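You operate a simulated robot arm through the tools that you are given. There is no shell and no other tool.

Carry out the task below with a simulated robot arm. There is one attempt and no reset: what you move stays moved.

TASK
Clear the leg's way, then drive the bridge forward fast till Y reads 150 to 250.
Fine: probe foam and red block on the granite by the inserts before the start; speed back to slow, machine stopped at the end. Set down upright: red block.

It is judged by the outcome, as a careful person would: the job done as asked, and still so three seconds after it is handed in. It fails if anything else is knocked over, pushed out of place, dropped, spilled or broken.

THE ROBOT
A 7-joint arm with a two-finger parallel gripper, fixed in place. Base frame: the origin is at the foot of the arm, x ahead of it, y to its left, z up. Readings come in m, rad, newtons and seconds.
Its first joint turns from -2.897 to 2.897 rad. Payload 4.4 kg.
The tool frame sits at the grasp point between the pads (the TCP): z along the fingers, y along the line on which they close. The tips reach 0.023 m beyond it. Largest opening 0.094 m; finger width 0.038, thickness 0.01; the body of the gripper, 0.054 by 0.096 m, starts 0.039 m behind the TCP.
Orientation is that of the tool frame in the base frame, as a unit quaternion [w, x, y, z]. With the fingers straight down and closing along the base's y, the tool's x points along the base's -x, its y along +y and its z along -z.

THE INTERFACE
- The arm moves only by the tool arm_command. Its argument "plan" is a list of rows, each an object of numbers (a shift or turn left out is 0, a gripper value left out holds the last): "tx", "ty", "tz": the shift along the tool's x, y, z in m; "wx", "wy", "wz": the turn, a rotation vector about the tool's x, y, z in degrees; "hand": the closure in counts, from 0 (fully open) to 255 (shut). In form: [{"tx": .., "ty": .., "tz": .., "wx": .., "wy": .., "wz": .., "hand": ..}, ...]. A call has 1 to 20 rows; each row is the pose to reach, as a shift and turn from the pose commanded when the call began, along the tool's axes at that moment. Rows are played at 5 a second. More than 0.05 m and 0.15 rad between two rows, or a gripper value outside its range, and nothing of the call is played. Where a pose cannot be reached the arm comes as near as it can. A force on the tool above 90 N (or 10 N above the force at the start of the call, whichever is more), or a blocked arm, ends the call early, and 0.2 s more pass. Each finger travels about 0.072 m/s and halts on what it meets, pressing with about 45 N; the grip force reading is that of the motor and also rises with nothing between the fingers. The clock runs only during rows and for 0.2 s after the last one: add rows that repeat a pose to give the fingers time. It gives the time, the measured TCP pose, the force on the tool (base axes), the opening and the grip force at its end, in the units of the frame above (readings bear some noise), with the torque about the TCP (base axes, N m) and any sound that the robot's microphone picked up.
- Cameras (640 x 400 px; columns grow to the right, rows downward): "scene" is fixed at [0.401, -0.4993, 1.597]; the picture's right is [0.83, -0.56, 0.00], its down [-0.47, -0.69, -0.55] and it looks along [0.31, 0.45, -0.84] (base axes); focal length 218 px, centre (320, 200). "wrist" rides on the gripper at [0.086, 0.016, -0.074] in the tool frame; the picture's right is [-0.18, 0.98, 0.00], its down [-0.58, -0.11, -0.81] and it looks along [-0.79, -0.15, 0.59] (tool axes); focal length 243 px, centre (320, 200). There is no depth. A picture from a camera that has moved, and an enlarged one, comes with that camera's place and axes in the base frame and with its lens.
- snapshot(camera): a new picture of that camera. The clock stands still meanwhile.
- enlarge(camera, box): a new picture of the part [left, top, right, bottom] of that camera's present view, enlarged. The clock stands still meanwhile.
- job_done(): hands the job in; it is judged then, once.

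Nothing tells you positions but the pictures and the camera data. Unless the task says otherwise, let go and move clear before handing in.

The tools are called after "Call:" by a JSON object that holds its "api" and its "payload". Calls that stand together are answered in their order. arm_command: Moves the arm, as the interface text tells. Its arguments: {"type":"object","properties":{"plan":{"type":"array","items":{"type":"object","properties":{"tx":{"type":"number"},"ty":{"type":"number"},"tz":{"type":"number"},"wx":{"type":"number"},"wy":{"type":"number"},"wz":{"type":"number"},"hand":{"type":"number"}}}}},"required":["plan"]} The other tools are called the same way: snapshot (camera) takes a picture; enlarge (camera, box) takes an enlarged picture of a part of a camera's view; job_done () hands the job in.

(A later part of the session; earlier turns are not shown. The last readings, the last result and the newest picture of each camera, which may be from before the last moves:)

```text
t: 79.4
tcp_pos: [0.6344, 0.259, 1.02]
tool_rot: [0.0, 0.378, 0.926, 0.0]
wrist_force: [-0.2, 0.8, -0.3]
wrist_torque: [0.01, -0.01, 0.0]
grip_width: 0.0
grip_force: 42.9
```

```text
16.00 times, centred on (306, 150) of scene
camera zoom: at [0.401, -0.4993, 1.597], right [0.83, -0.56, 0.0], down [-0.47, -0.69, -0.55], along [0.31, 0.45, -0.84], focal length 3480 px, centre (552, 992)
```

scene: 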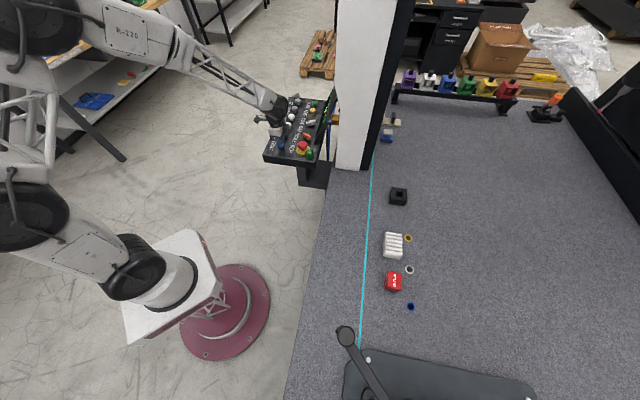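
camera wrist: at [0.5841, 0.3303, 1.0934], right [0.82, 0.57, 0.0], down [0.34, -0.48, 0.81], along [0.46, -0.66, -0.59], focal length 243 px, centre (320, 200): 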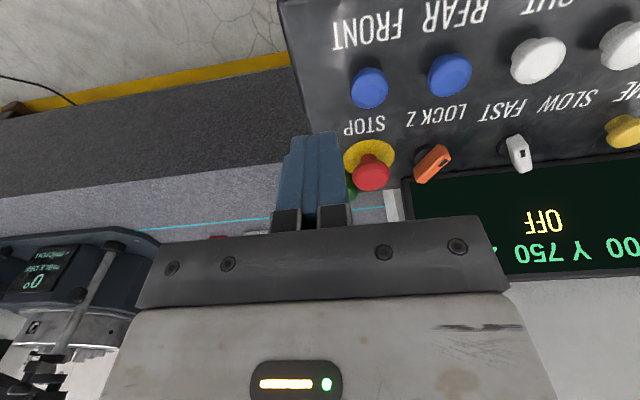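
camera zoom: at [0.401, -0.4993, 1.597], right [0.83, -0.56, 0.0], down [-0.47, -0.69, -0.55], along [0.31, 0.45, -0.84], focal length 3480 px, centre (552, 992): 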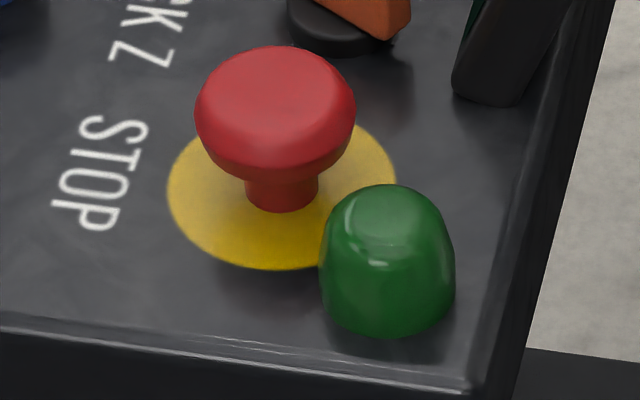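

STOP's head is about 47 mm wide with its top at z≈0.895, centred near (0.769,0.179). I'll position the open fingers above it, clear of the lamp, the orange selector and the screen, to try pulling it up.

Call:
{"api": "arm_command", "payload": {"plan": [{"tx": -0.02, "ty": 0.005, "tz": 0.0, "wz": 3, "hand": 75}, {"tx": -0.055, "ty": 0.0135, "tz": 0.0, "wz": 8, "hand": 75}, {"tx": -0.09, "ty": 0.022, "tz": 0.005, "wz": 13}, {"tx": -0.125, "ty": 0.031, "tz": 0.01, "wz": 17}, {"tx": -0.152, "ty": 0.0375, "tz": 0.02, "wz": 20.4}, {"tx": -0.152, "ty": 0.0375, "tz": 0.02, "wz": 20.4}, {"tx": -0.152, "ty": 0.0375, "tz": 0.02, "wz": 20.4}]}}

Call:
{"api": "snapshot", "payload": {"camera": "wrist"}}

Call:
{"api": "enlarge", "payload": {"camera": "scene", "box": [275, 110, 335, 170]}}

```text
t: 81.0
tcp_pos: [0.7702, 0.179, 0.9997]
tool_rot: [0.0, 0.535, 0.845, 0.001]
wrist_force: [0.3, 0.4, -1.1]
wrist_torque: [0.02, 0.0, -0.02]
grip_width: 0.0664
grip_force: 0.1
```

```text
taken
camera wrist: at [0.7495, 0.263, 1.0739], right [0.97, 0.25, 0.0], down [0.15, -0.57, 0.81], along [0.2, -0.78, -0.59], focal length 243 px, centre (320, 200)
```

wrist: 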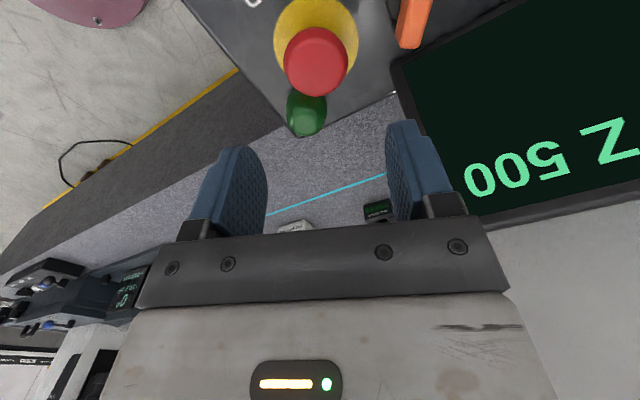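

```text
6.67 times, centred on (305, 140) of scene
camera zoom: at [0.401, -0.4993, 1.597], right [0.83, -0.56, 0.0], down [-0.47, -0.69, -0.55], along [0.31, 0.45, -0.84], focal length 1450 px, centre (420, 600)
```

zoom: 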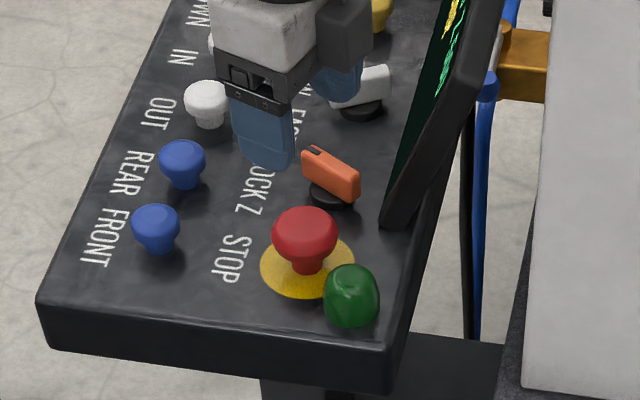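

Call:
{"api": "enlarge", "payload": {"camera": "wrist", "box": [260, 0, 380, 140]}}

```text
2.86 times, centred on (320, 70) of wrist
camera zoom: at [0.7495, 0.263, 1.0739], right [0.97, 0.25, 0.0], down [0.15, -0.57, 0.81], along [0.2, -0.78, -0.59], focal length 693 px, centre (320, 571)
```

zoom: 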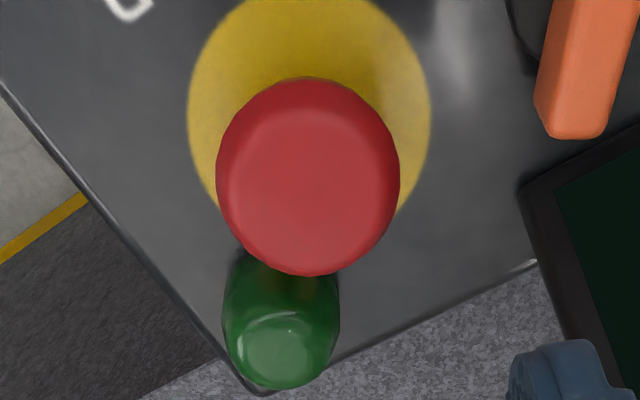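

Call:
{"api": "arm_command", "payload": {"plan": [{"tx": 0.0015, "ty": -0.003, "tz": 0.025}, {"tx": 0.0015, "ty": -0.003, "tz": 0.05}, {"tx": 0.0015, "ty": -0.003, "tz": 0.075}, {"tx": 0.0015, "ty": -0.003, "tz": 0.095}, {"tx": 0.0015, "ty": -0.003, "tz": 0.107}, {"tx": 0.0015, "ty": -0.003, "tz": 0.107}]}}

Call:
{"api": "snapshot", "payload": {"camera": "wrist"}}

Call:
{"api": "enlarge", "payload": {"camera": "scene", "box": [285, 120, 325, 170]}}

```text
t: 82.4
tcp_pos: [0.7664, 0.1805, 0.8937]
tool_rot: [0.0, 0.536, 0.844, 0.0]
wrist_force: [0.5, 0.7, -0.5]
wrist_torque: [0.01, -0.01, 0.01]
grip_width: 0.0666
grip_force: 0.1
```

```text
taken
camera wrist: at [0.7452, 0.2646, 0.9673], right [0.97, 0.25, 0.0], down [0.15, -0.57, 0.81], along [0.2, -0.78, -0.59], focal length 243 px, centre (320, 200)
```

wrist: 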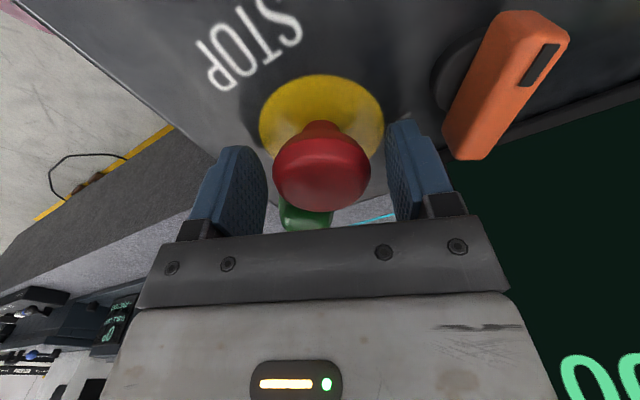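

```text
8.00 times, centred on (305, 145) of scene
camera zoom: at [0.401, -0.4993, 1.597], right [0.83, -0.56, 0.0], down [-0.47, -0.69, -0.55], along [0.31, 0.45, -0.84], focal length 1740 px, centre (440, 640)
```

zoom: 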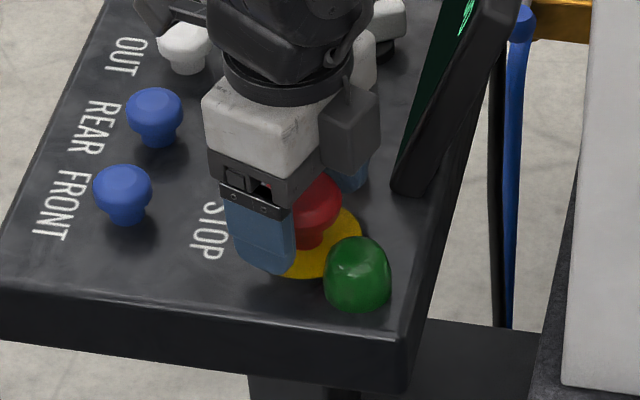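

The head is centred between the fingers. I'll close on it and pull up slowly.

Call:
{"api": "arm_command", "payload": {"plan": [{"hand": 110}, {"hand": 150}, {"hand": 200}, {"hand": 255}, {"hand": 255}, {"hand": 255}]}}

Call:
{"api": "arm_command", "payload": {"plan": [{"tz": -0.001}, {"tz": -0.002}, {"tz": -0.003}, {"tz": -0.004}, {"tz": -0.005}, {"tz": -0.005}]}}

Call:
{"api": "snapshot", "payload": {"camera": "wrist"}}

Call:
{"api": "enlarge", "payload": {"camera": "scene", "box": [285, 120, 325, 170]}}

```text
t: 83.8
tcp_pos: [0.7668, 0.1812, 0.8945]
tool_rot: [0.001, 0.534, 0.845, 0.001]
wrist_force: [25.9, 12.4, -2.3]
wrist_torque: [-0.01, 0.08, -0.07]
grip_width: 0.0469
grip_force: 45.0
```

```text
t: 85.2
tcp_pos: [0.7671, 0.1801, 0.8998]
tool_rot: [0.0, 0.535, 0.845, 0.0]
wrist_force: [32.5, 27.1, 0.8]
wrist_torque: [0.0, 0.02, -0.03]
grip_width: 0.047
grip_force: 45.0
```

```text
taken
camera wrist: at [0.7457, 0.2648, 0.9735], right [0.97, 0.25, 0.0], down [0.15, -0.57, 0.81], along [0.2, -0.78, -0.59], focal length 243 px, centre (320, 200)
```

wrist: 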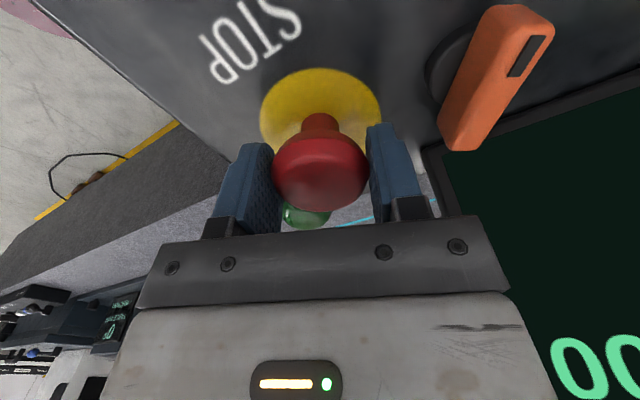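

```text
8.00 times, centred on (305, 145) of scene
camera zoom: at [0.401, -0.4993, 1.597], right [0.83, -0.56, 0.0], down [-0.47, -0.69, -0.55], along [0.31, 0.45, -0.84], focal length 1740 px, centre (440, 640)
```

zoom: 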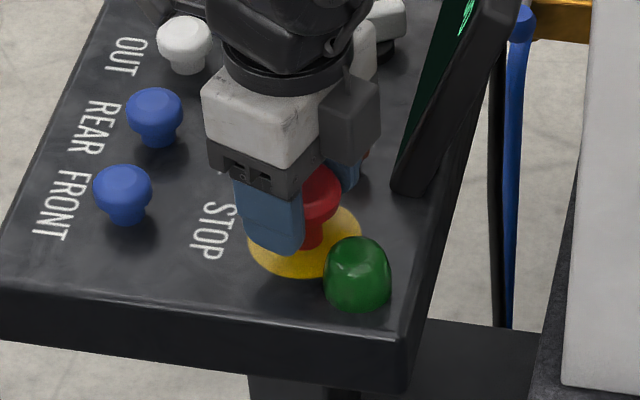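

Call:
{"api": "enlarge", "payload": {"camera": "wrist", "box": [240, 60, 400, 230]}}

Call:
{"api": "enlarge", "payload": {"camera": "scene", "box": [293, 138, 318, 163]}}

```text
2.35 times, centred on (320, 145) of wrist
camera zoom: at [0.7457, 0.2648, 0.9735], right [0.97, 0.25, 0.0], down [0.15, -0.57, 0.81], along [0.2, -0.78, -0.59], focal length 571 px, centre (320, 329)
```

zoom: 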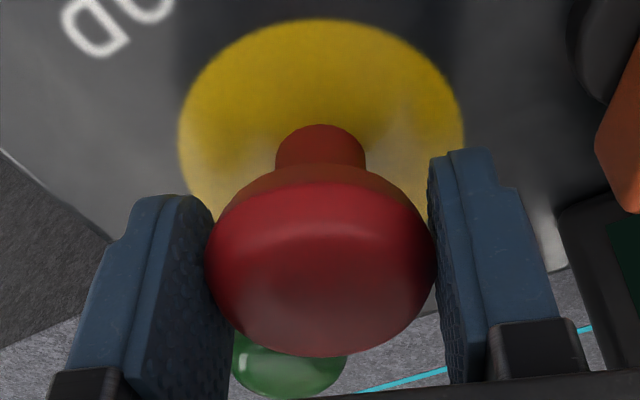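

```text
16.00 times, centred on (306, 150) of scene
camera zoom: at [0.401, -0.4993, 1.597], right [0.83, -0.56, 0.0], down [-0.47, -0.69, -0.55], along [0.31, 0.45, -0.84], focal length 3480 px, centre (552, 992)
```

zoom: 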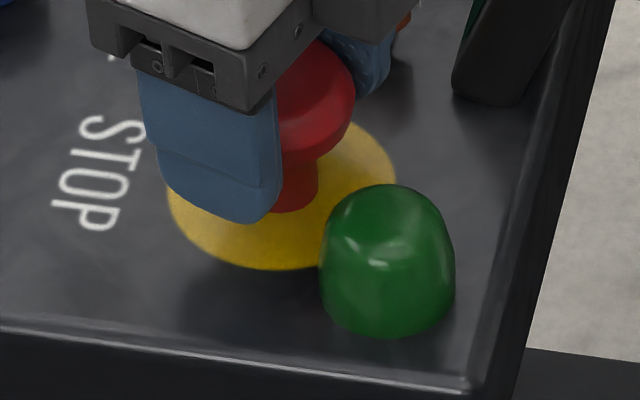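

The STOP head has come up with the fingers by about 6 mm, so it was latched. I'll ease the sideways load and pull a little further to its stop.

Call:
{"api": "arm_command", "payload": {"plan": [{"ty": 0.0005, "tz": -0.001}, {"ty": 0.001, "tz": -0.002}, {"ty": 0.001, "tz": -0.003}, {"ty": 0.001, "tz": -0.004}, {"ty": 0.001, "tz": -0.005}, {"ty": 0.001, "tz": -0.005}]}}

Call:
{"api": "enlarge", "payload": {"camera": "scene", "box": [293, 138, 318, 163]}}

Call:
{"api": "enlarge", "payload": {"camera": "wrist", "box": [240, 60, 400, 230]}}

```text
t: 86.6
tcp_pos: [0.767, 0.1796, 0.9041]
tool_rot: [0.0, 0.535, 0.845, -0.001]
wrist_force: [22.7, 30.4, -7.9]
wrist_torque: [0.23, -0.27, 0.03]
grip_width: 0.0471
grip_force: 45.1
```

```text
16.00 times, centred on (306, 150) of scene
camera zoom: at [0.401, -0.4993, 1.597], right [0.83, -0.56, 0.0], down [-0.47, -0.69, -0.55], along [0.31, 0.45, -0.84], focal length 3480 px, centre (552, 992)
```

zoom: 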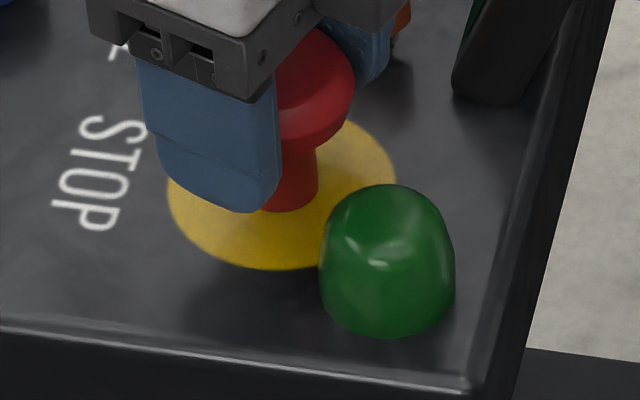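

```text
2.35 times, centred on (320, 145) of wrist
camera zoom: at [0.7459, 0.2648, 0.9778], right [0.97, 0.25, 0.0], down [0.15, -0.57, 0.81], along [0.2, -0.78, -0.59], focal length 571 px, centre (320, 329)
```

zoom: 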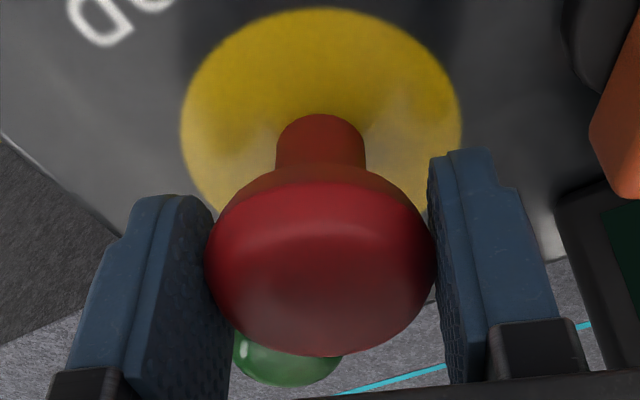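

Call:
{"api": "arm_command", "payload": {"plan": [{"tz": -0.001}, {"tz": -0.002}, {"tz": -0.003}, {"tz": -0.003}]}}

Call:
{"api": "enlarge", "payload": {"camera": "wrist", "box": [240, 60, 400, 230]}}

```text
t: 87.6
tcp_pos: [0.7666, 0.1791, 0.9067]
tool_rot: [-0.001, 0.536, 0.844, -0.001]
wrist_force: [25.2, 30.9, -35.9]
wrist_torque: [0.09, -0.08, 0.07]
grip_width: 0.047
grip_force: 45.3
```

```text
2.35 times, centred on (320, 145) of wrist
camera zoom: at [0.7462, 0.2641, 0.98], right [0.97, 0.25, 0.0], down [0.15, -0.57, 0.81], along [0.2, -0.78, -0.59], focal length 571 px, centre (320, 329)
```

zoom: 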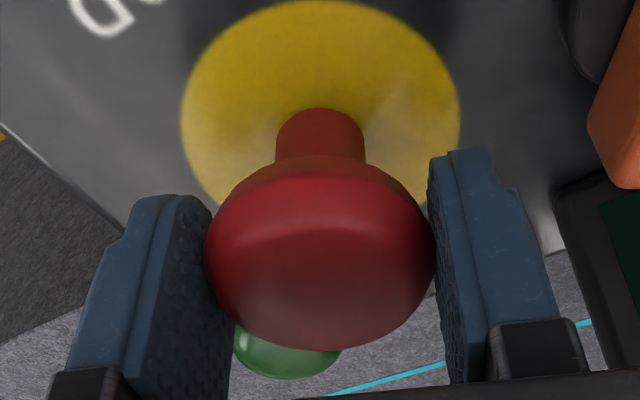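

The pull force rose to 36 N, so the head is at its upper stop. I'll let go and see whether it stays up.

Call:
{"api": "arm_command", "payload": {"plan": [{"tz": 0.002, "hand": 255}, {"tz": 0.002, "hand": 150}, {"tz": 0.002, "hand": 75}, {"tz": 0.002, "hand": 75}, {"tz": -0.02}, {"tz": -0.05}, {"tz": -0.09}, {"tz": -0.09}]}}

Call:
{"api": "enlarge", "payload": {"camera": "scene", "box": [293, 138, 318, 163]}}

Call:
{"api": "snapshot", "payload": {"camera": "wrist"}}

```text
t: 89.4
tcp_pos: [0.7657, 0.1797, 0.9993]
tool_rot: [0.0, 0.536, 0.844, 0.0]
wrist_force: [-0.4, 0.2, 0.8]
wrist_torque: [0.01, -0.01, 0.0]
grip_width: 0.0663
grip_force: 0.0
```

```text
16.00 times, centred on (306, 150) of scene
camera zoom: at [0.401, -0.4993, 1.597], right [0.83, -0.56, 0.0], down [-0.47, -0.69, -0.55], along [0.31, 0.45, -0.84], focal length 3480 px, centre (552, 992)
```

zoom: 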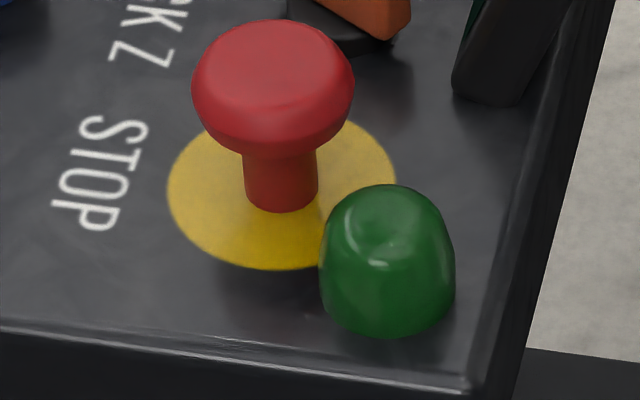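

```text
taken
camera wrist: at [0.7456, 0.2648, 1.0722], right [0.97, 0.25, 0.0], down [0.15, -0.57, 0.81], along [0.2, -0.78, -0.59], focal length 243 px, centre (320, 200)
```

wrist: 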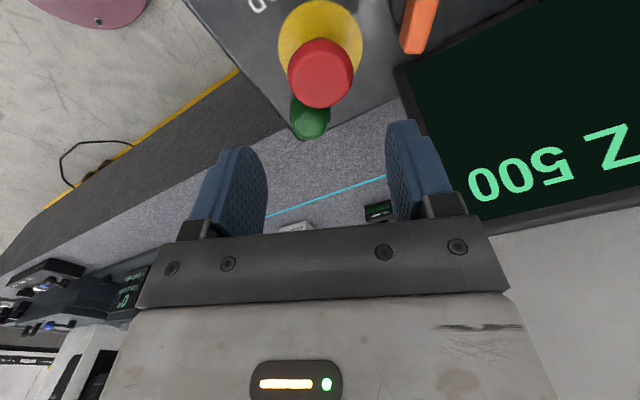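

STOP now stands up by itself, about 10 mm higher. Next I go back to START with closed fingers, the same way as before.

Call:
{"api": "arm_command", "payload": {"plan": [{"tx": 0.01, "ty": 0.015, "tz": -0.02, "hand": 255}, {"tx": 0.03, "ty": 0.045, "tz": -0.04, "wz": 0.5}, {"tx": 0.053, "ty": 0.08, "tz": -0.055, "wz": 1}, {"tx": 0.077, "ty": 0.115, "tz": -0.058, "wz": 1.5}, {"tx": 0.1, "ty": 0.15, "tz": -0.058, "wz": 2}, {"tx": 0.118, "ty": 0.177, "tz": -0.058, "wz": 2.2}, {"tx": 0.118, "ty": 0.177, "tz": -0.058, "wz": 2.2}]}}

Call:
{"api": "arm_command", "payload": {"plan": [{"wx": -7}, {"wx": -14}, {"wx": -21}, {"wx": -28}, {"wx": -35}, {"wx": -35}]}}

Call:
{"api": "snapshot", "payload": {"camera": "wrist"}}

```text
t: 91.0
tcp_pos: [0.8792, 0.3596, 1.0546]
tool_rot: [0.0, 0.552, 0.834, 0.0]
wrist_force: [-1.0, -0.3, -0.5]
wrist_torque: [0.01, 0.01, -0.01]
grip_width: 0.0003
grip_force: 42.4
```

```text
t: 92.4
tcp_pos: [0.8765, 0.3629, 1.0546]
tool_rot: [0.166, 0.526, 0.795, 0.252]
wrist_force: [-0.1, -0.3, 0.1]
wrist_torque: [-0.02, 0.0, 0.0]
grip_width: 0.0001
grip_force: 42.4
```

```text
taken
camera wrist: at [0.8173, 0.4295, 1.1246], right [0.81, 0.15, 0.56], down [-0.28, -0.75, 0.6], along [0.51, -0.64, -0.57], focal length 243 px, centre (320, 200)
```

wrist: 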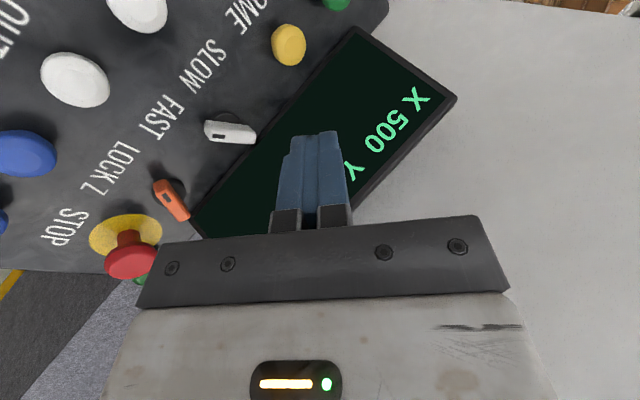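

Call:
{"api": "arm_command", "payload": {"plan": [{"tx": 0.0037, "ty": 0.0122, "tz": 0.033}, {"tx": 0.0073, "ty": 0.0243, "tz": 0.066}, {"tx": 0.011, "ty": 0.0365, "tz": 0.099}, {"tx": 0.0146, "ty": 0.0486, "tz": 0.132}, {"tx": 0.0183, "ty": 0.0608, "tz": 0.165}, {"tx": 0.0183, "ty": 0.0487, "tz": 0.1822}, {"tx": 0.0183, "ty": 0.0395, "tz": 0.1952}, {"tx": 0.0183, "ty": 0.0372, "tz": 0.1985}, {"tx": 0.0183, "ty": 0.0372, "tz": 0.1985}]}}

Call:
{"api": "snapshot", "payload": {"camera": "wrist"}}

Call:
{"api": "enlarge", "payload": {"camera": "scene", "box": [285, 75, 335, 125]}}

```text
t: 94.4
tcp_pos: [1.0024, 0.4365, 0.9126]
tool_rot: [0.166, 0.526, 0.795, 0.251]
wrist_force: [0.4, -0.3, -0.3]
wrist_torque: [-0.03, -0.04, 0.0]
grip_width: 0.0001
grip_force: 42.9
```

```text
taken
camera wrist: at [0.9436, 0.5029, 0.9825], right [0.81, 0.15, 0.56], down [-0.28, -0.75, 0.6], along [0.51, -0.64, -0.57], focal length 243 px, centre (320, 200)
```

wrist: 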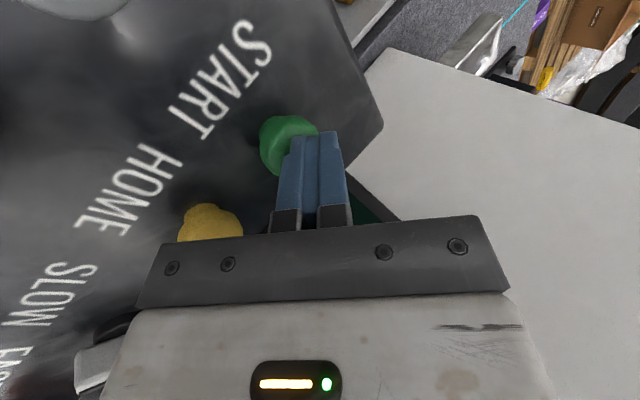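

```text
8.00 times, centred on (310, 100) of scene
camera zoom: at [0.401, -0.4993, 1.597], right [0.83, -0.56, 0.0], down [-0.47, -0.69, -0.55], along [0.31, 0.45, -0.84], focal length 1740 px, centre (400, 1000)
```

zoom: 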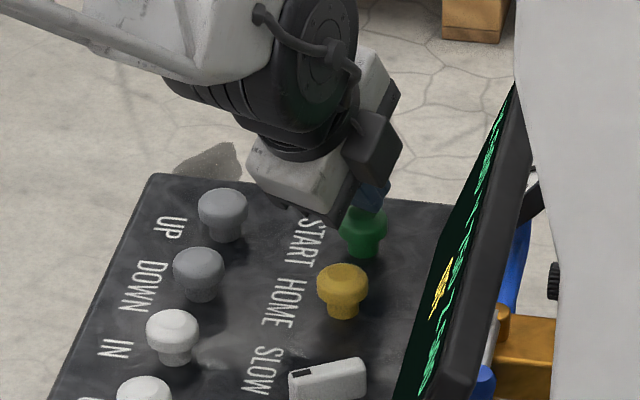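

Call:
{"api": "arm_command", "payload": {"plan": [{"ty": -0.0029, "tz": 0.0041}, {"ty": -0.0052, "tz": 0.0074}, {"ty": -0.0063, "tz": 0.009}, {"ty": -0.0071, "tz": 0.0101}]}}

Call:
{"api": "enlarge", "payload": {"camera": "scene", "box": [270, 80, 350, 180]}}

```text
t: 95.4
tcp_pos: [1.0039, 0.4365, 0.9032]
tool_rot: [0.166, 0.525, 0.796, 0.252]
wrist_force: [-4.1, -3.0, 15.5]
wrist_torque: [-0.04, -0.01, 0.01]
grip_width: 0.0001
grip_force: 42.7
heard: click
```

```text
4.00 times, centred on (310, 130) of scene
camera zoom: at [0.401, -0.4993, 1.597], right [0.83, -0.56, 0.0], down [-0.47, -0.69, -0.55], along [0.31, 0.45, -0.84], focal length 870 px, centre (360, 480)
```

zoom: 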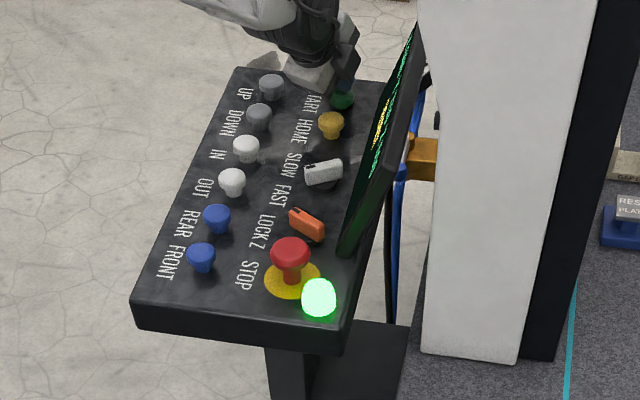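

The green lamp is lit, so the machine is on. I'll lift off START and go back above FRONT.

Call:
{"api": "arm_command", "payload": {"plan": [{"ty": 0.0058, "tz": -0.0082}, {"ty": 0.02, "tz": -0.0286}, {"ty": 0.04, "tz": -0.0572}, {"ty": 0.0575, "tz": -0.0817}, {"ty": 0.0575, "tz": -0.0817}]}}

Call:
{"api": "arm_command", "payload": {"plan": [{"tx": -0.003, "ty": -0.0174, "tz": -0.0259, "wx": 5}, {"tx": -0.006, "ty": -0.0347, "tz": -0.0518, "wx": 12}, {"tx": -0.009, "ty": -0.052, "tz": -0.0777, "wx": 19}, {"tx": -0.012, "ty": -0.0694, "tz": -0.1036, "wx": 26}, {"tx": -0.0153, "ty": -0.0868, "tz": -0.1295, "wx": 32}, {"tx": -0.0153, "ty": -0.0868, "tz": -0.1295, "wx": 35}, {"tx": -0.0153, "ty": -0.0868, "tz": -0.1295, "wx": 35}]}}

Call:
{"api": "arm_command", "payload": {"plan": [{"tx": -0.003, "ty": -0.025, "wz": -3}, {"tx": -0.0075, "ty": -0.065, "wz": -7}, {"tx": -0.012, "ty": -0.105, "tz": 0.01, "wz": -11}, {"tx": -0.0165, "ty": -0.145, "tz": 0.025, "wz": -15}, {"tx": -0.021, "ty": -0.185, "tz": 0.045, "wz": -19}, {"tx": -0.0238, "ty": -0.21, "tz": 0.058, "wz": -22.5}, {"tx": -0.0238, "ty": -0.21, "tz": 0.058, "wz": -22.5}]}}

Call:
{"api": "snapshot", "payload": {"camera": "wrist"}}

Call:
{"api": "snapshot", "payload": {"camera": "scene"}}

```text
t: 96.6
tcp_pos: [1.0045, 0.4384, 1.0019]
tool_rot: [0.166, 0.527, 0.795, 0.251]
wrist_force: [-0.3, 0.2, -0.2]
wrist_torque: [0.0, 0.0, 0.05]
grip_width: 0.0
grip_force: 42.3
```

```text
t: 98.2
tcp_pos: [0.8754, 0.3664, 1.056]
tool_rot: [0.0, 0.552, 0.834, 0.0]
wrist_force: [0.5, 0.1, -0.7]
wrist_torque: [-0.04, 0.0, 0.02]
grip_width: 0.0
grip_force: 42.7
```

```text
t: 99.8
tcp_pos: [0.6909, 0.2592, 0.9987]
tool_rot: [0.001, 0.378, 0.926, 0.0]
wrist_force: [0.3, 0.3, -0.2]
wrist_torque: [0.0, 0.01, 0.02]
grip_width: 0.0002
grip_force: 42.4
```

```text
taken
camera wrist: at [0.6412, 0.3312, 1.0728], right [0.82, 0.57, 0.0], down [0.34, -0.48, 0.81], along [0.46, -0.66, -0.59], focal length 243 px, centre (320, 200)
```

wrist: 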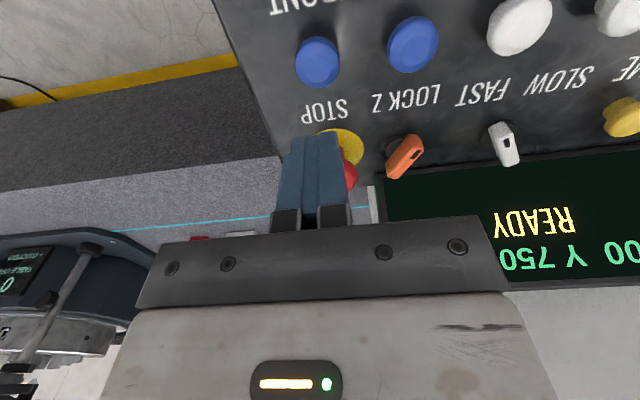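

```text
taken
```

scene: 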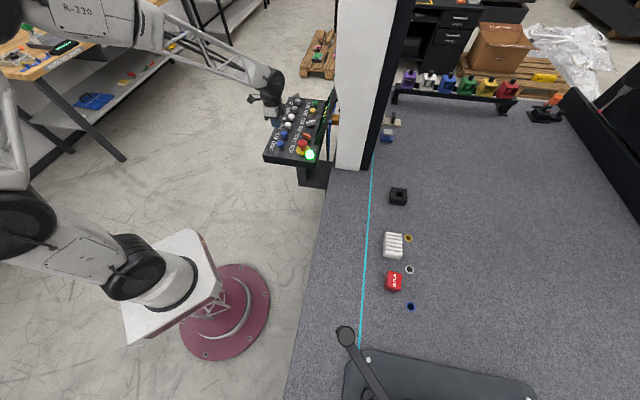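

The display reads READY, Y 750, the selector is on FAST and the leg's way is clear. I'll press FRONT and look at once.

Call:
{"api": "arm_command", "payload": {"plan": [{"tz": 0.03}, {"tz": 0.06}, {"tz": 0.08}, {"tz": 0.09}, {"tz": 0.095}, {"tz": 0.0975}]}}

Call:
{"api": "snapshot", "payload": {"camera": "wrist"}}

Call:
{"api": "snapshot", "payload": {"camera": "scene"}}

```text
t: 101.2
tcp_pos: [0.6926, 0.2597, 0.9024]
tool_rot: [0.002, 0.378, 0.926, 0.001]
wrist_force: [-0.4, -7.5, 16.5]
wrist_torque: [-0.13, 0.02, 0.02]
grip_width: 0.0
grip_force: 43.0
heard: click
```

```text
taken
camera wrist: at [0.6427, 0.3306, 0.9766], right [0.82, 0.57, 0.0], down [0.34, -0.49, 0.81], along [0.46, -0.66, -0.59], focal length 243 px, centre (320, 200)
```

wrist: 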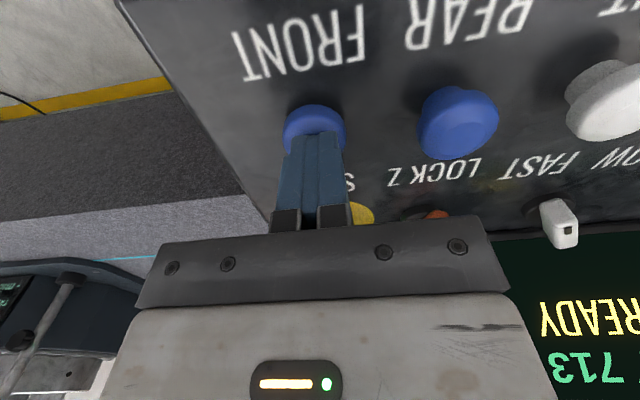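

```text
taken
```

scene: 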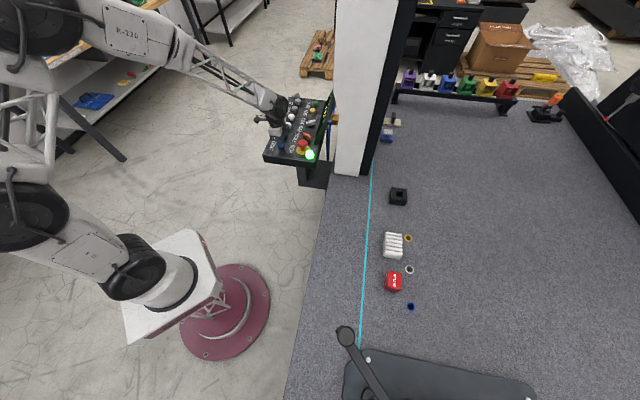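

Y is down to 713 and the leg is moving. I'll keep holding FRONT for about a second and read again.

Call:
{"api": "arm_command", "payload": {"plan": [{"tz": 0.0}, {"tz": 0.0}, {"tz": 0.0}, {"tz": 0.0}]}}

Call:
{"api": "snapshot", "payload": {"camera": "wrist"}}

Call:
{"api": "snapshot", "payload": {"camera": "scene"}}

```text
t: 102.2
tcp_pos: [0.6912, 0.2596, 0.9018]
tool_rot: [0.001, 0.379, 0.926, 0.001]
wrist_force: [8.7, -3.7, 20.6]
wrist_torque: [-0.09, -0.17, -0.01]
grip_width: 0.0
grip_force: 42.3
```

```text
taken
camera wrist: at [0.6426, 0.3308, 0.9762], right [0.82, 0.57, 0.0], down [0.34, -0.49, 0.81], along [0.46, -0.66, -0.59], focal length 243 px, centre (320, 200)
```

wrist: 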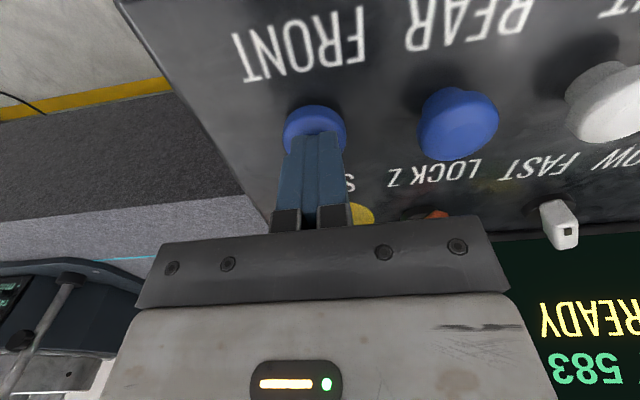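

```text
taken
```

scene: 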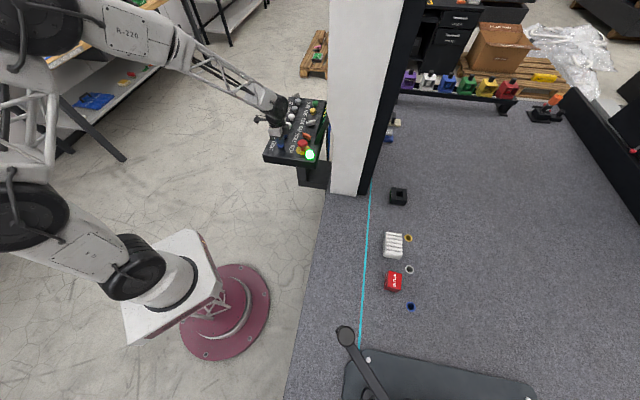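

Y reads 583, so it drives about 130 mm/s while held. I'll hold for another 1.6 s or so, then let go and see whether it stops.

Call:
{"api": "arm_command", "payload": {"plan": [{"tz": 0.0}, {"tz": 0.0}, {"tz": 0.0}, {"tz": 0.0}, {"tz": 0.0}, {"tz": 0.0}, {"tz": 0.0}]}}

Call:
{"api": "snapshot", "payload": {"camera": "wrist"}}

Call:
{"api": "snapshot", "payload": {"camera": "scene"}}

```text
t: 103.8
tcp_pos: [0.6919, 0.2591, 0.9019]
tool_rot: [0.0, 0.378, 0.926, 0.0]
wrist_force: [7.2, 3.9, 23.1]
wrist_torque: [0.11, -0.11, -0.02]
grip_width: 0.0
grip_force: 42.4
```

```text
taken
camera wrist: at [0.6423, 0.3308, 0.9759], right [0.82, 0.57, 0.0], down [0.34, -0.48, 0.81], along [0.46, -0.66, -0.59], focal length 243 px, centre (320, 200)
```

wrist: 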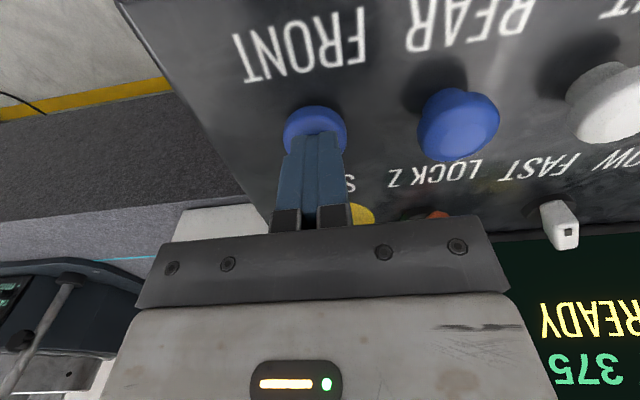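

```text
taken
```

scene: 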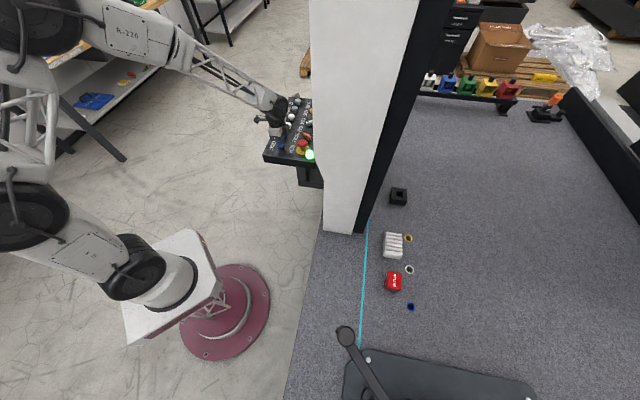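

Y reads 375. I'll let go of FRONT now to check that the drive stops on release.

Call:
{"api": "arm_command", "payload": {"plan": [{"tz": -0.014}]}}

Call:
{"api": "enlarge", "payload": {"camera": "wrist", "box": [540, 220, 640, 400]}}

```text
t: 104.2
tcp_pos: [0.6908, 0.2609, 0.9152]
tool_rot: [-0.001, 0.379, 0.925, -0.001]
wrist_force: [-0.4, 0.2, -0.1]
wrist_torque: [-0.02, 0.0, 0.04]
grip_width: 0.0
grip_force: 42.6
```

```text
2.22 times, centred on (590, 310) of wrist
camera zoom: at [0.6418, 0.3309, 0.9888], right [0.82, 0.57, 0.0], down [0.34, -0.48, 0.81], along [0.46, -0.66, -0.59], focal length 539 px, centre (-280, -44)
```

zoom: 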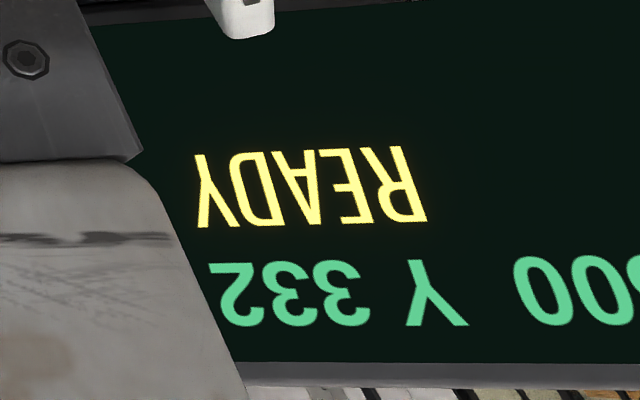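

Y reads 332, 43 mm further in 0.4 s, which looks like coasting to a stop. As a precaution I'll move over STOP while checking whether it's still moving.

Call:
{"api": "arm_command", "payload": {"plan": [{"tx": -0.035, "ty": -0.001, "tz": -0.025}, {"tx": -0.075, "ty": -0.002, "tz": -0.035}, {"tx": -0.112, "ty": -0.0025, "tz": -0.035}]}}

Call:
{"api": "snapshot", "payload": {"camera": "wrist"}}

Call:
{"api": "snapshot", "payload": {"camera": "scene"}}

```text
t: 105.0
tcp_pos: [0.7653, 0.1805, 0.9527]
tool_rot: [0.0, 0.378, 0.926, 0.0]
wrist_force: [-0.7, -0.4, -0.4]
wrist_torque: [0.03, -0.02, 0.02]
grip_width: 0.0
grip_force: 42.4
```

```text
taken
camera wrist: at [0.7164, 0.2515, 1.0268], right [0.82, 0.57, 0.0], down [0.34, -0.48, 0.81], along [0.46, -0.66, -0.59], focal length 243 px, centre (320, 200)
```

wrist: 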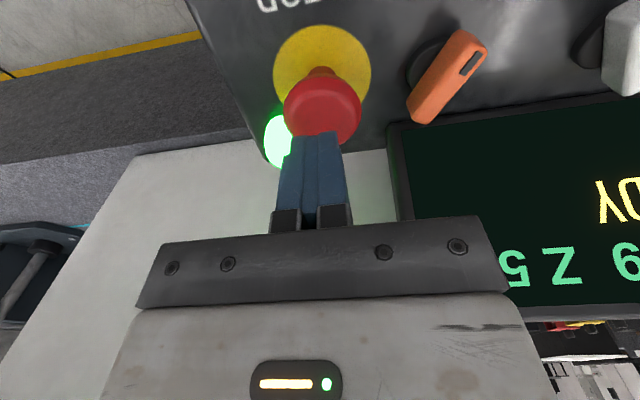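

```text
taken
```

scene: 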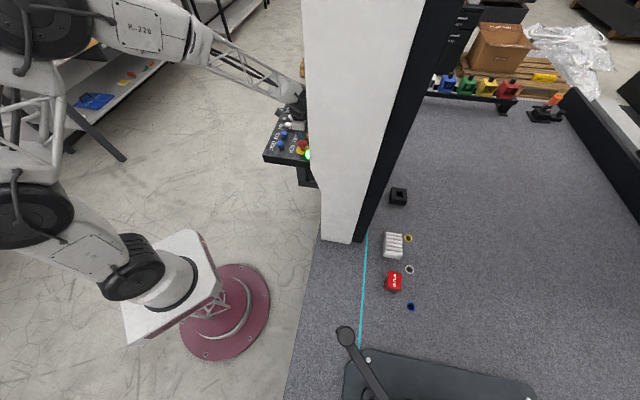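

The last digit is 9 and the leg has stayed put, so it stopped at Y 329 and FRONT works only while held. I go back over FRONT for the last stretch to about 200.

Call:
{"api": "arm_command", "payload": {"plan": [{"tx": 0.037, "ty": 0.001}, {"tx": 0.077, "ty": 0.0015}, {"tx": 0.112, "ty": 0.0025, "tz": 0.01}, {"tx": 0.112, "ty": 0.0025, "tz": 0.033}, {"tx": 0.112, "ty": 0.0025, "tz": 0.036}]}}

Call:
{"api": "snapshot", "payload": {"camera": "wrist"}}

Call:
{"api": "enlarge", "payload": {"camera": "wrist", "box": [540, 220, 640, 400]}}

```text
t: 106.2
tcp_pos: [0.6903, 0.2578, 0.9157]
tool_rot: [0.0, 0.378, 0.926, 0.0]
wrist_force: [0.4, 0.4, 0.4]
wrist_torque: [0.0, 0.01, -0.03]
grip_width: 0.0
grip_force: 42.2
```

```text
taken
camera wrist: at [0.6417, 0.3311, 0.9894], right [0.82, 0.57, 0.0], down [0.34, -0.48, 0.81], along [0.46, -0.66, -0.59], focal length 243 px, centre (320, 200)
```

wrist: 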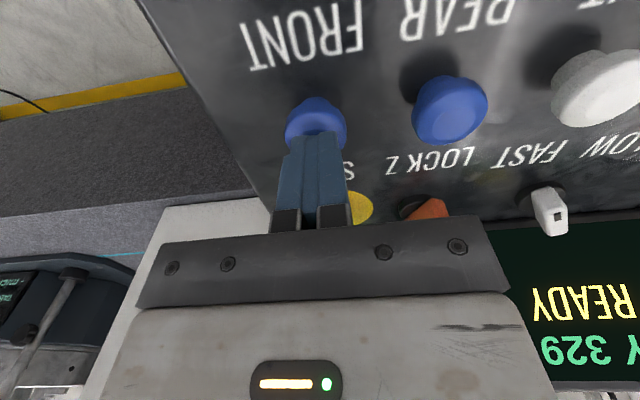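

```text
2.22 times, centred on (590, 310) of wrist
camera zoom: at [0.6417, 0.3311, 0.9894], right [0.82, 0.57, 0.0], down [0.34, -0.48, 0.81], along [0.46, -0.66, -0.59], focal length 539 px, centre (-280, -44)
```

zoom: 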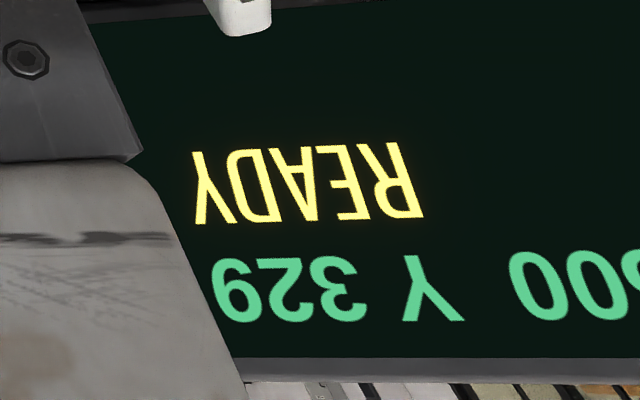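

Call:
{"api": "arm_command", "payload": {"plan": [{"tz": 0.007}, {"tz": 0.012}, {"tz": 0.0145}]}}

Call:
{"api": "enlarge", "payload": {"camera": "wrist", "box": [540, 220, 640, 400]}}

```text
t: 107.0
tcp_pos: [0.6913, 0.261, 0.9023]
tool_rot: [0.0, 0.378, 0.926, 0.0]
wrist_force: [-9.0, -0.8, 19.1]
wrist_torque: [-0.01, 0.23, 0.01]
grip_width: 0.0
grip_force: 42.5
heard: click
```

```text
2.22 times, centred on (590, 310) of wrist
camera zoom: at [0.6424, 0.3314, 0.9762], right [0.82, 0.57, 0.0], down [0.34, -0.49, 0.81], along [0.46, -0.66, -0.59], focal length 539 px, centre (-280, -44)
```

zoom: 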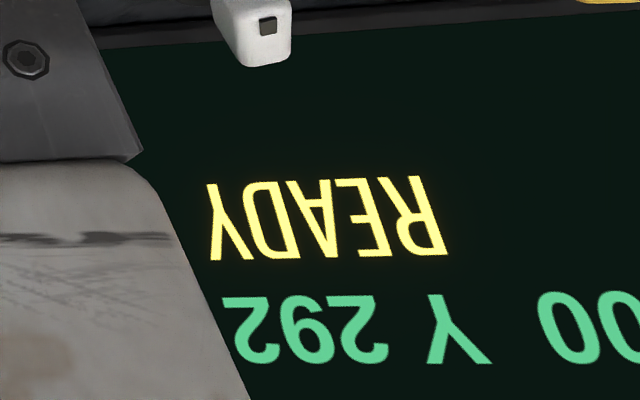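

Y reads 292. Two more held rows and a release should bring it to about 195.

Call:
{"api": "arm_command", "payload": {"plan": [{"tz": 0.0}, {"tz": 0.0}, {"tz": -0.015}, {"tz": -0.03}, {"tz": -0.03}]}}

Call:
{"api": "snapshot", "payload": {"camera": "wrist"}}

Call:
{"api": "snapshot", "payload": {"camera": "scene"}}

```text
t: 108.2
tcp_pos: [0.6915, 0.2603, 0.9308]
tool_rot: [0.0, 0.378, 0.926, 0.0]
wrist_force: [0.3, -0.6, 0.4]
wrist_torque: [-0.06, 0.03, -0.03]
grip_width: 0.0001
grip_force: 41.9
```

```text
taken
camera wrist: at [0.6419, 0.3316, 1.0047], right [0.82, 0.57, 0.0], down [0.34, -0.48, 0.81], along [0.46, -0.66, -0.59], focal length 243 px, centre (320, 200)
```

wrist: 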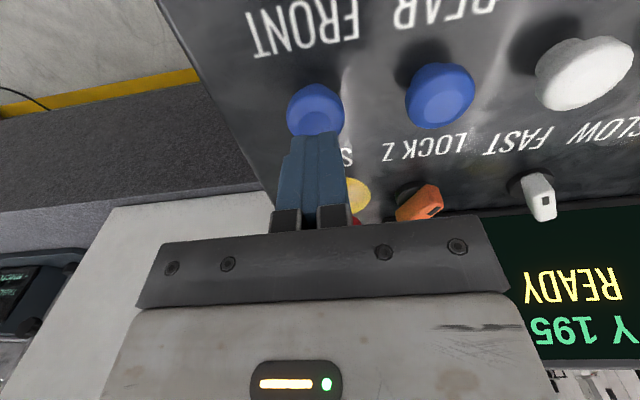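

```text
taken
```

scene: 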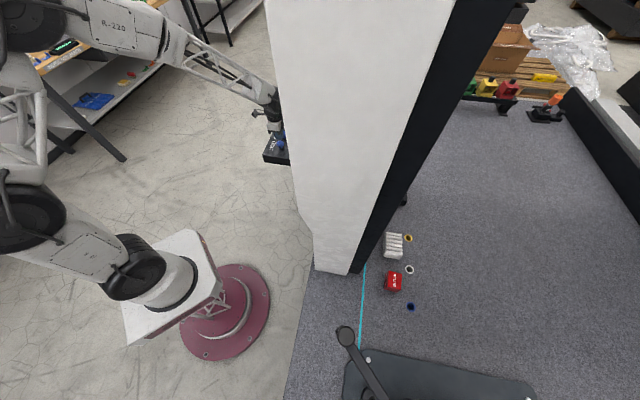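

The display reads Y 195, READY and stationary, with the foam and block untouched. I'll now put the machine in STOP, then turn the speed back to SLOW.

Call:
{"api": "arm_command", "payload": {"plan": [{"tx": 0.0, "tz": -0.025}, {"tx": -0.037, "ty": -0.001, "tz": -0.025}, {"tx": -0.077, "ty": -0.002, "tz": -0.025}, {"tx": -0.112, "ty": -0.0025, "tz": -0.025}, {"tx": -0.112, "ty": -0.0025, "tz": -0.02}]}}

Call:
{"api": "snapshot", "payload": {"camera": "wrist"}}

```text
t: 109.4
tcp_pos: [0.7712, 0.1811, 0.9513]
tool_rot: [-0.001, 0.379, 0.926, 0.0]
wrist_force: [-0.1, -0.2, 0.5]
wrist_torque: [-0.02, 0.0, 0.0]
grip_width: 0.0
grip_force: 42.2
```

```text
taken
camera wrist: at [0.7217, 0.2531, 1.0258], right [0.82, 0.57, 0.0], down [0.34, -0.48, 0.81], along [0.46, -0.66, -0.59], focal length 243 px, centre (320, 200)
```

wrist: 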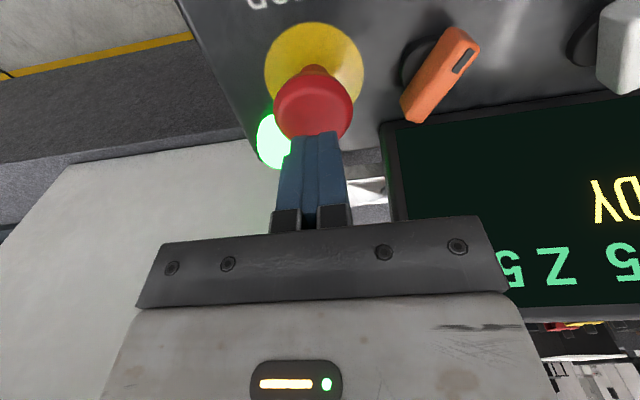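

Call:
{"api": "arm_command", "payload": {"plan": [{"tx": 0.0035, "ty": -0.0035, "tz": 0.01}, {"tx": 0.0035, "ty": -0.0035, "tz": 0.018}, {"tx": 0.0035, "ty": -0.0035, "tz": 0.022}, {"tx": 0.0035, "ty": -0.0035, "tz": 0.025}, {"tx": 0.0035, "ty": -0.0035, "tz": 0.028}, {"tx": 0.0035, "ty": -0.0035, "tz": 0.031}, {"tx": 0.0035, "ty": -0.0035, "tz": 0.033}]}}

Call:
{"api": "snapshot", "payload": {"camera": "wrist"}}

```text
t: 111.0
tcp_pos: [0.7636, 0.18, 0.9198]
tool_rot: [0.001, 0.379, 0.925, 0.0]
wrist_force: [-4.2, -7.1, 16.2]
wrist_torque: [-0.12, 0.13, 0.04]
grip_width: 0.0001
grip_force: 42.6
```

```text
taken
camera wrist: at [0.7152, 0.2513, 0.9941], right [0.82, 0.57, 0.0], down [0.34, -0.49, 0.81], along [0.46, -0.66, -0.59], focal length 243 px, centre (320, 200)
```

wrist: 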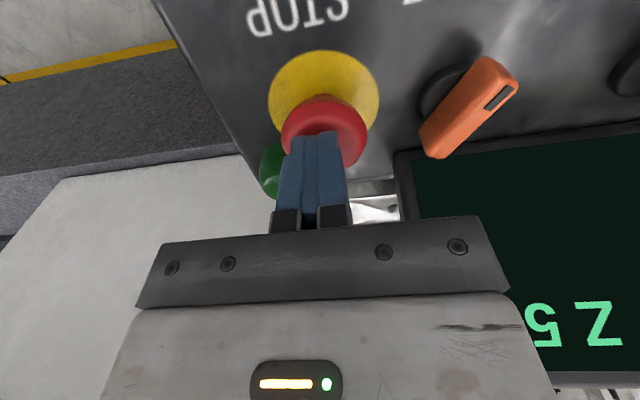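

The lamp has gone dark. I'll press another couple of millimetres so the button latches fully, then rise.

Call:
{"api": "arm_command", "payload": {"plan": [{"tz": 0.0015}, {"tz": 0.0025}, {"tz": 0.0025}]}}

Call:
{"api": "arm_command", "payload": {"plan": [{"tz": -0.01}, {"tz": -0.04}, {"tz": -0.08}, {"tz": -0.1}, {"tz": -0.1}]}}

Call:
{"api": "snapshot", "payload": {"camera": "wrist"}}

```text
t: 111.8
tcp_pos: [0.7644, 0.181, 0.9182]
tool_rot: [0.002, 0.379, 0.926, 0.001]
wrist_force: [-3.2, -15.1, 53.6]
wrist_torque: [-0.22, 0.21, -0.03]
grip_width: 0.0003
grip_force: 42.4
```

```text
t: 113.0
tcp_pos: [0.7656, 0.1828, 1.0146]
tool_rot: [0.0, 0.378, 0.926, 0.0]
wrist_force: [0.6, 0.0, 0.2]
wrist_torque: [0.01, 0.0, 0.01]
grip_width: 0.0001
grip_force: 42.4
```

```text
taken
camera wrist: at [0.7156, 0.2535, 1.0893], right [0.82, 0.57, 0.0], down [0.34, -0.48, 0.81], along [0.46, -0.66, -0.59], focal length 243 px, centre (320, 200)
```

wrist: 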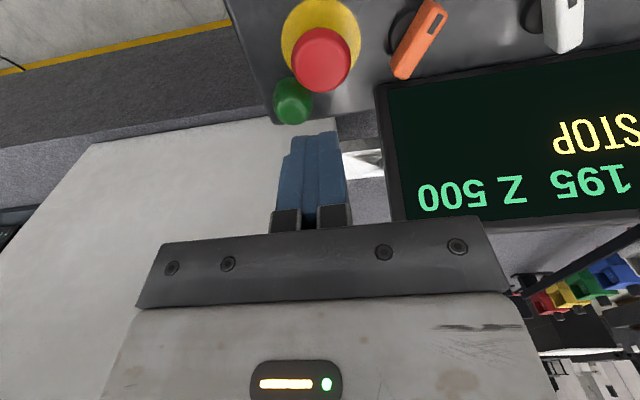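

The display reads STOP, Y 195. Now I go above the speed selector, aligned with its FAST position, to turn it back to SLOW.

Call:
{"api": "arm_command", "payload": {"plan": [{"tx": -0.001, "ty": 0.03, "tz": 0.0, "wz": -5, "hand": 120}, {"tx": -0.002, "ty": 0.07, "tz": 0.0, "wz": -11, "hand": 180}, {"tx": -0.004, "ty": 0.11, "tz": 0.0, "wz": -17, "hand": 190}, {"tx": -0.005, "ty": 0.15, "tz": 0.005, "wz": -23}, {"tx": -0.0059, "ty": 0.1742, "tz": 0.015, "wz": -28.5}, {"tx": -0.0059, "ty": 0.1742, "tz": 0.015, "wz": -28.5}]}}

Call:
{"api": "snapshot", "payload": {"camera": "wrist"}}

Call:
{"api": "enlarge", "payload": {"camera": "wrist", "box": [260, 0, 380, 120]}}

```text
t: 114.4
tcp_pos: [0.8902, 0.2991, 1.0018]
tool_rot: [0.0, 0.138, 0.99, 0.0]
wrist_force: [-0.3, -0.4, 1.0]
wrist_torque: [0.04, 0.02, 0.04]
grip_width: 0.0241
grip_force: 0.1
```

```text
taken
camera wrist: at [0.8138, 0.3382, 1.0753], right [0.45, 0.89, 0.0], down [0.53, -0.26, 0.81], along [0.72, -0.36, -0.59], focal length 243 px, centre (320, 200)
```

wrist: 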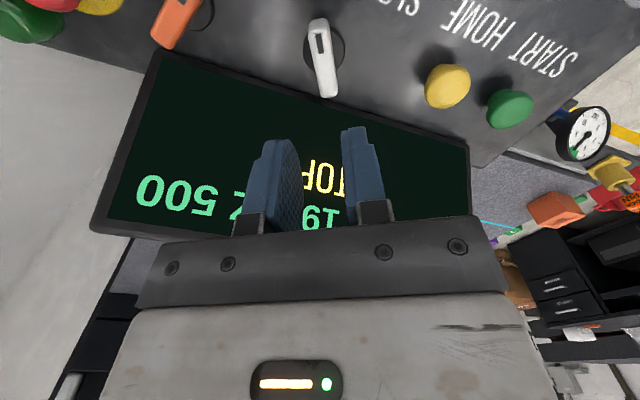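

```text
3.33 times, centred on (320, 60) of wrist
camera zoom: at [0.8138, 0.3382, 1.0753], right [0.45, 0.89, 0.0], down [0.53, -0.26, 0.81], along [0.72, -0.36, -0.59], focal length 809 px, centre (320, 667)
```

zoom: 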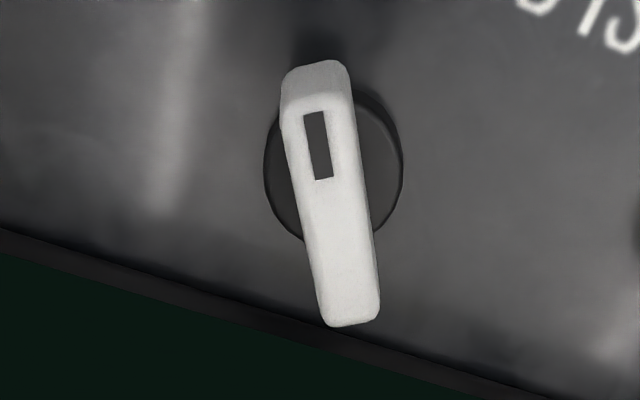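

Call:
{"api": "arm_command", "payload": {"plan": [{"tx": -0.001, "ty": 0.003, "tz": 0.025}, {"tx": -0.001, "ty": 0.003, "tz": 0.05}, {"tx": -0.001, "ty": 0.003, "tz": 0.07}, {"tx": -0.001, "ty": 0.003, "tz": 0.07}]}}

Call:
{"api": "enlarge", "payload": {"camera": "wrist", "box": [260, 50, 380, 170]}}

```text
t: 115.4
tcp_pos: [0.8928, 0.3035, 0.9331]
tool_rot: [-0.001, 0.139, 0.99, 0.0]
wrist_force: [0.1, 0.7, -0.5]
wrist_torque: [0.01, 0.02, 0.04]
grip_width: 0.0242
grip_force: 0.0
```

```text
3.33 times, centred on (320, 110) of wrist
camera zoom: at [0.8143, 0.3417, 1.0053], right [0.45, 0.89, 0.0], down [0.53, -0.26, 0.81], along [0.72, -0.36, -0.59], focal length 809 px, centre (320, 500)
```

zoom: 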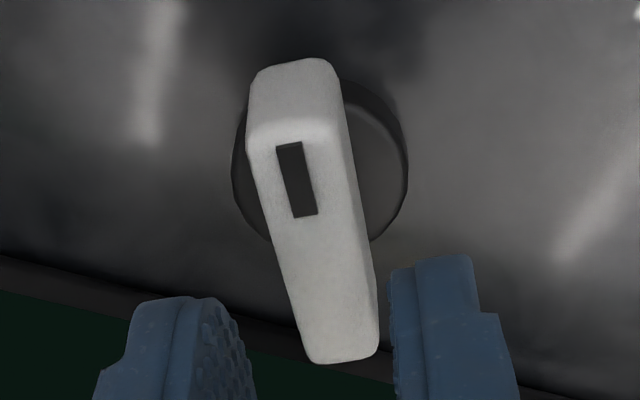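

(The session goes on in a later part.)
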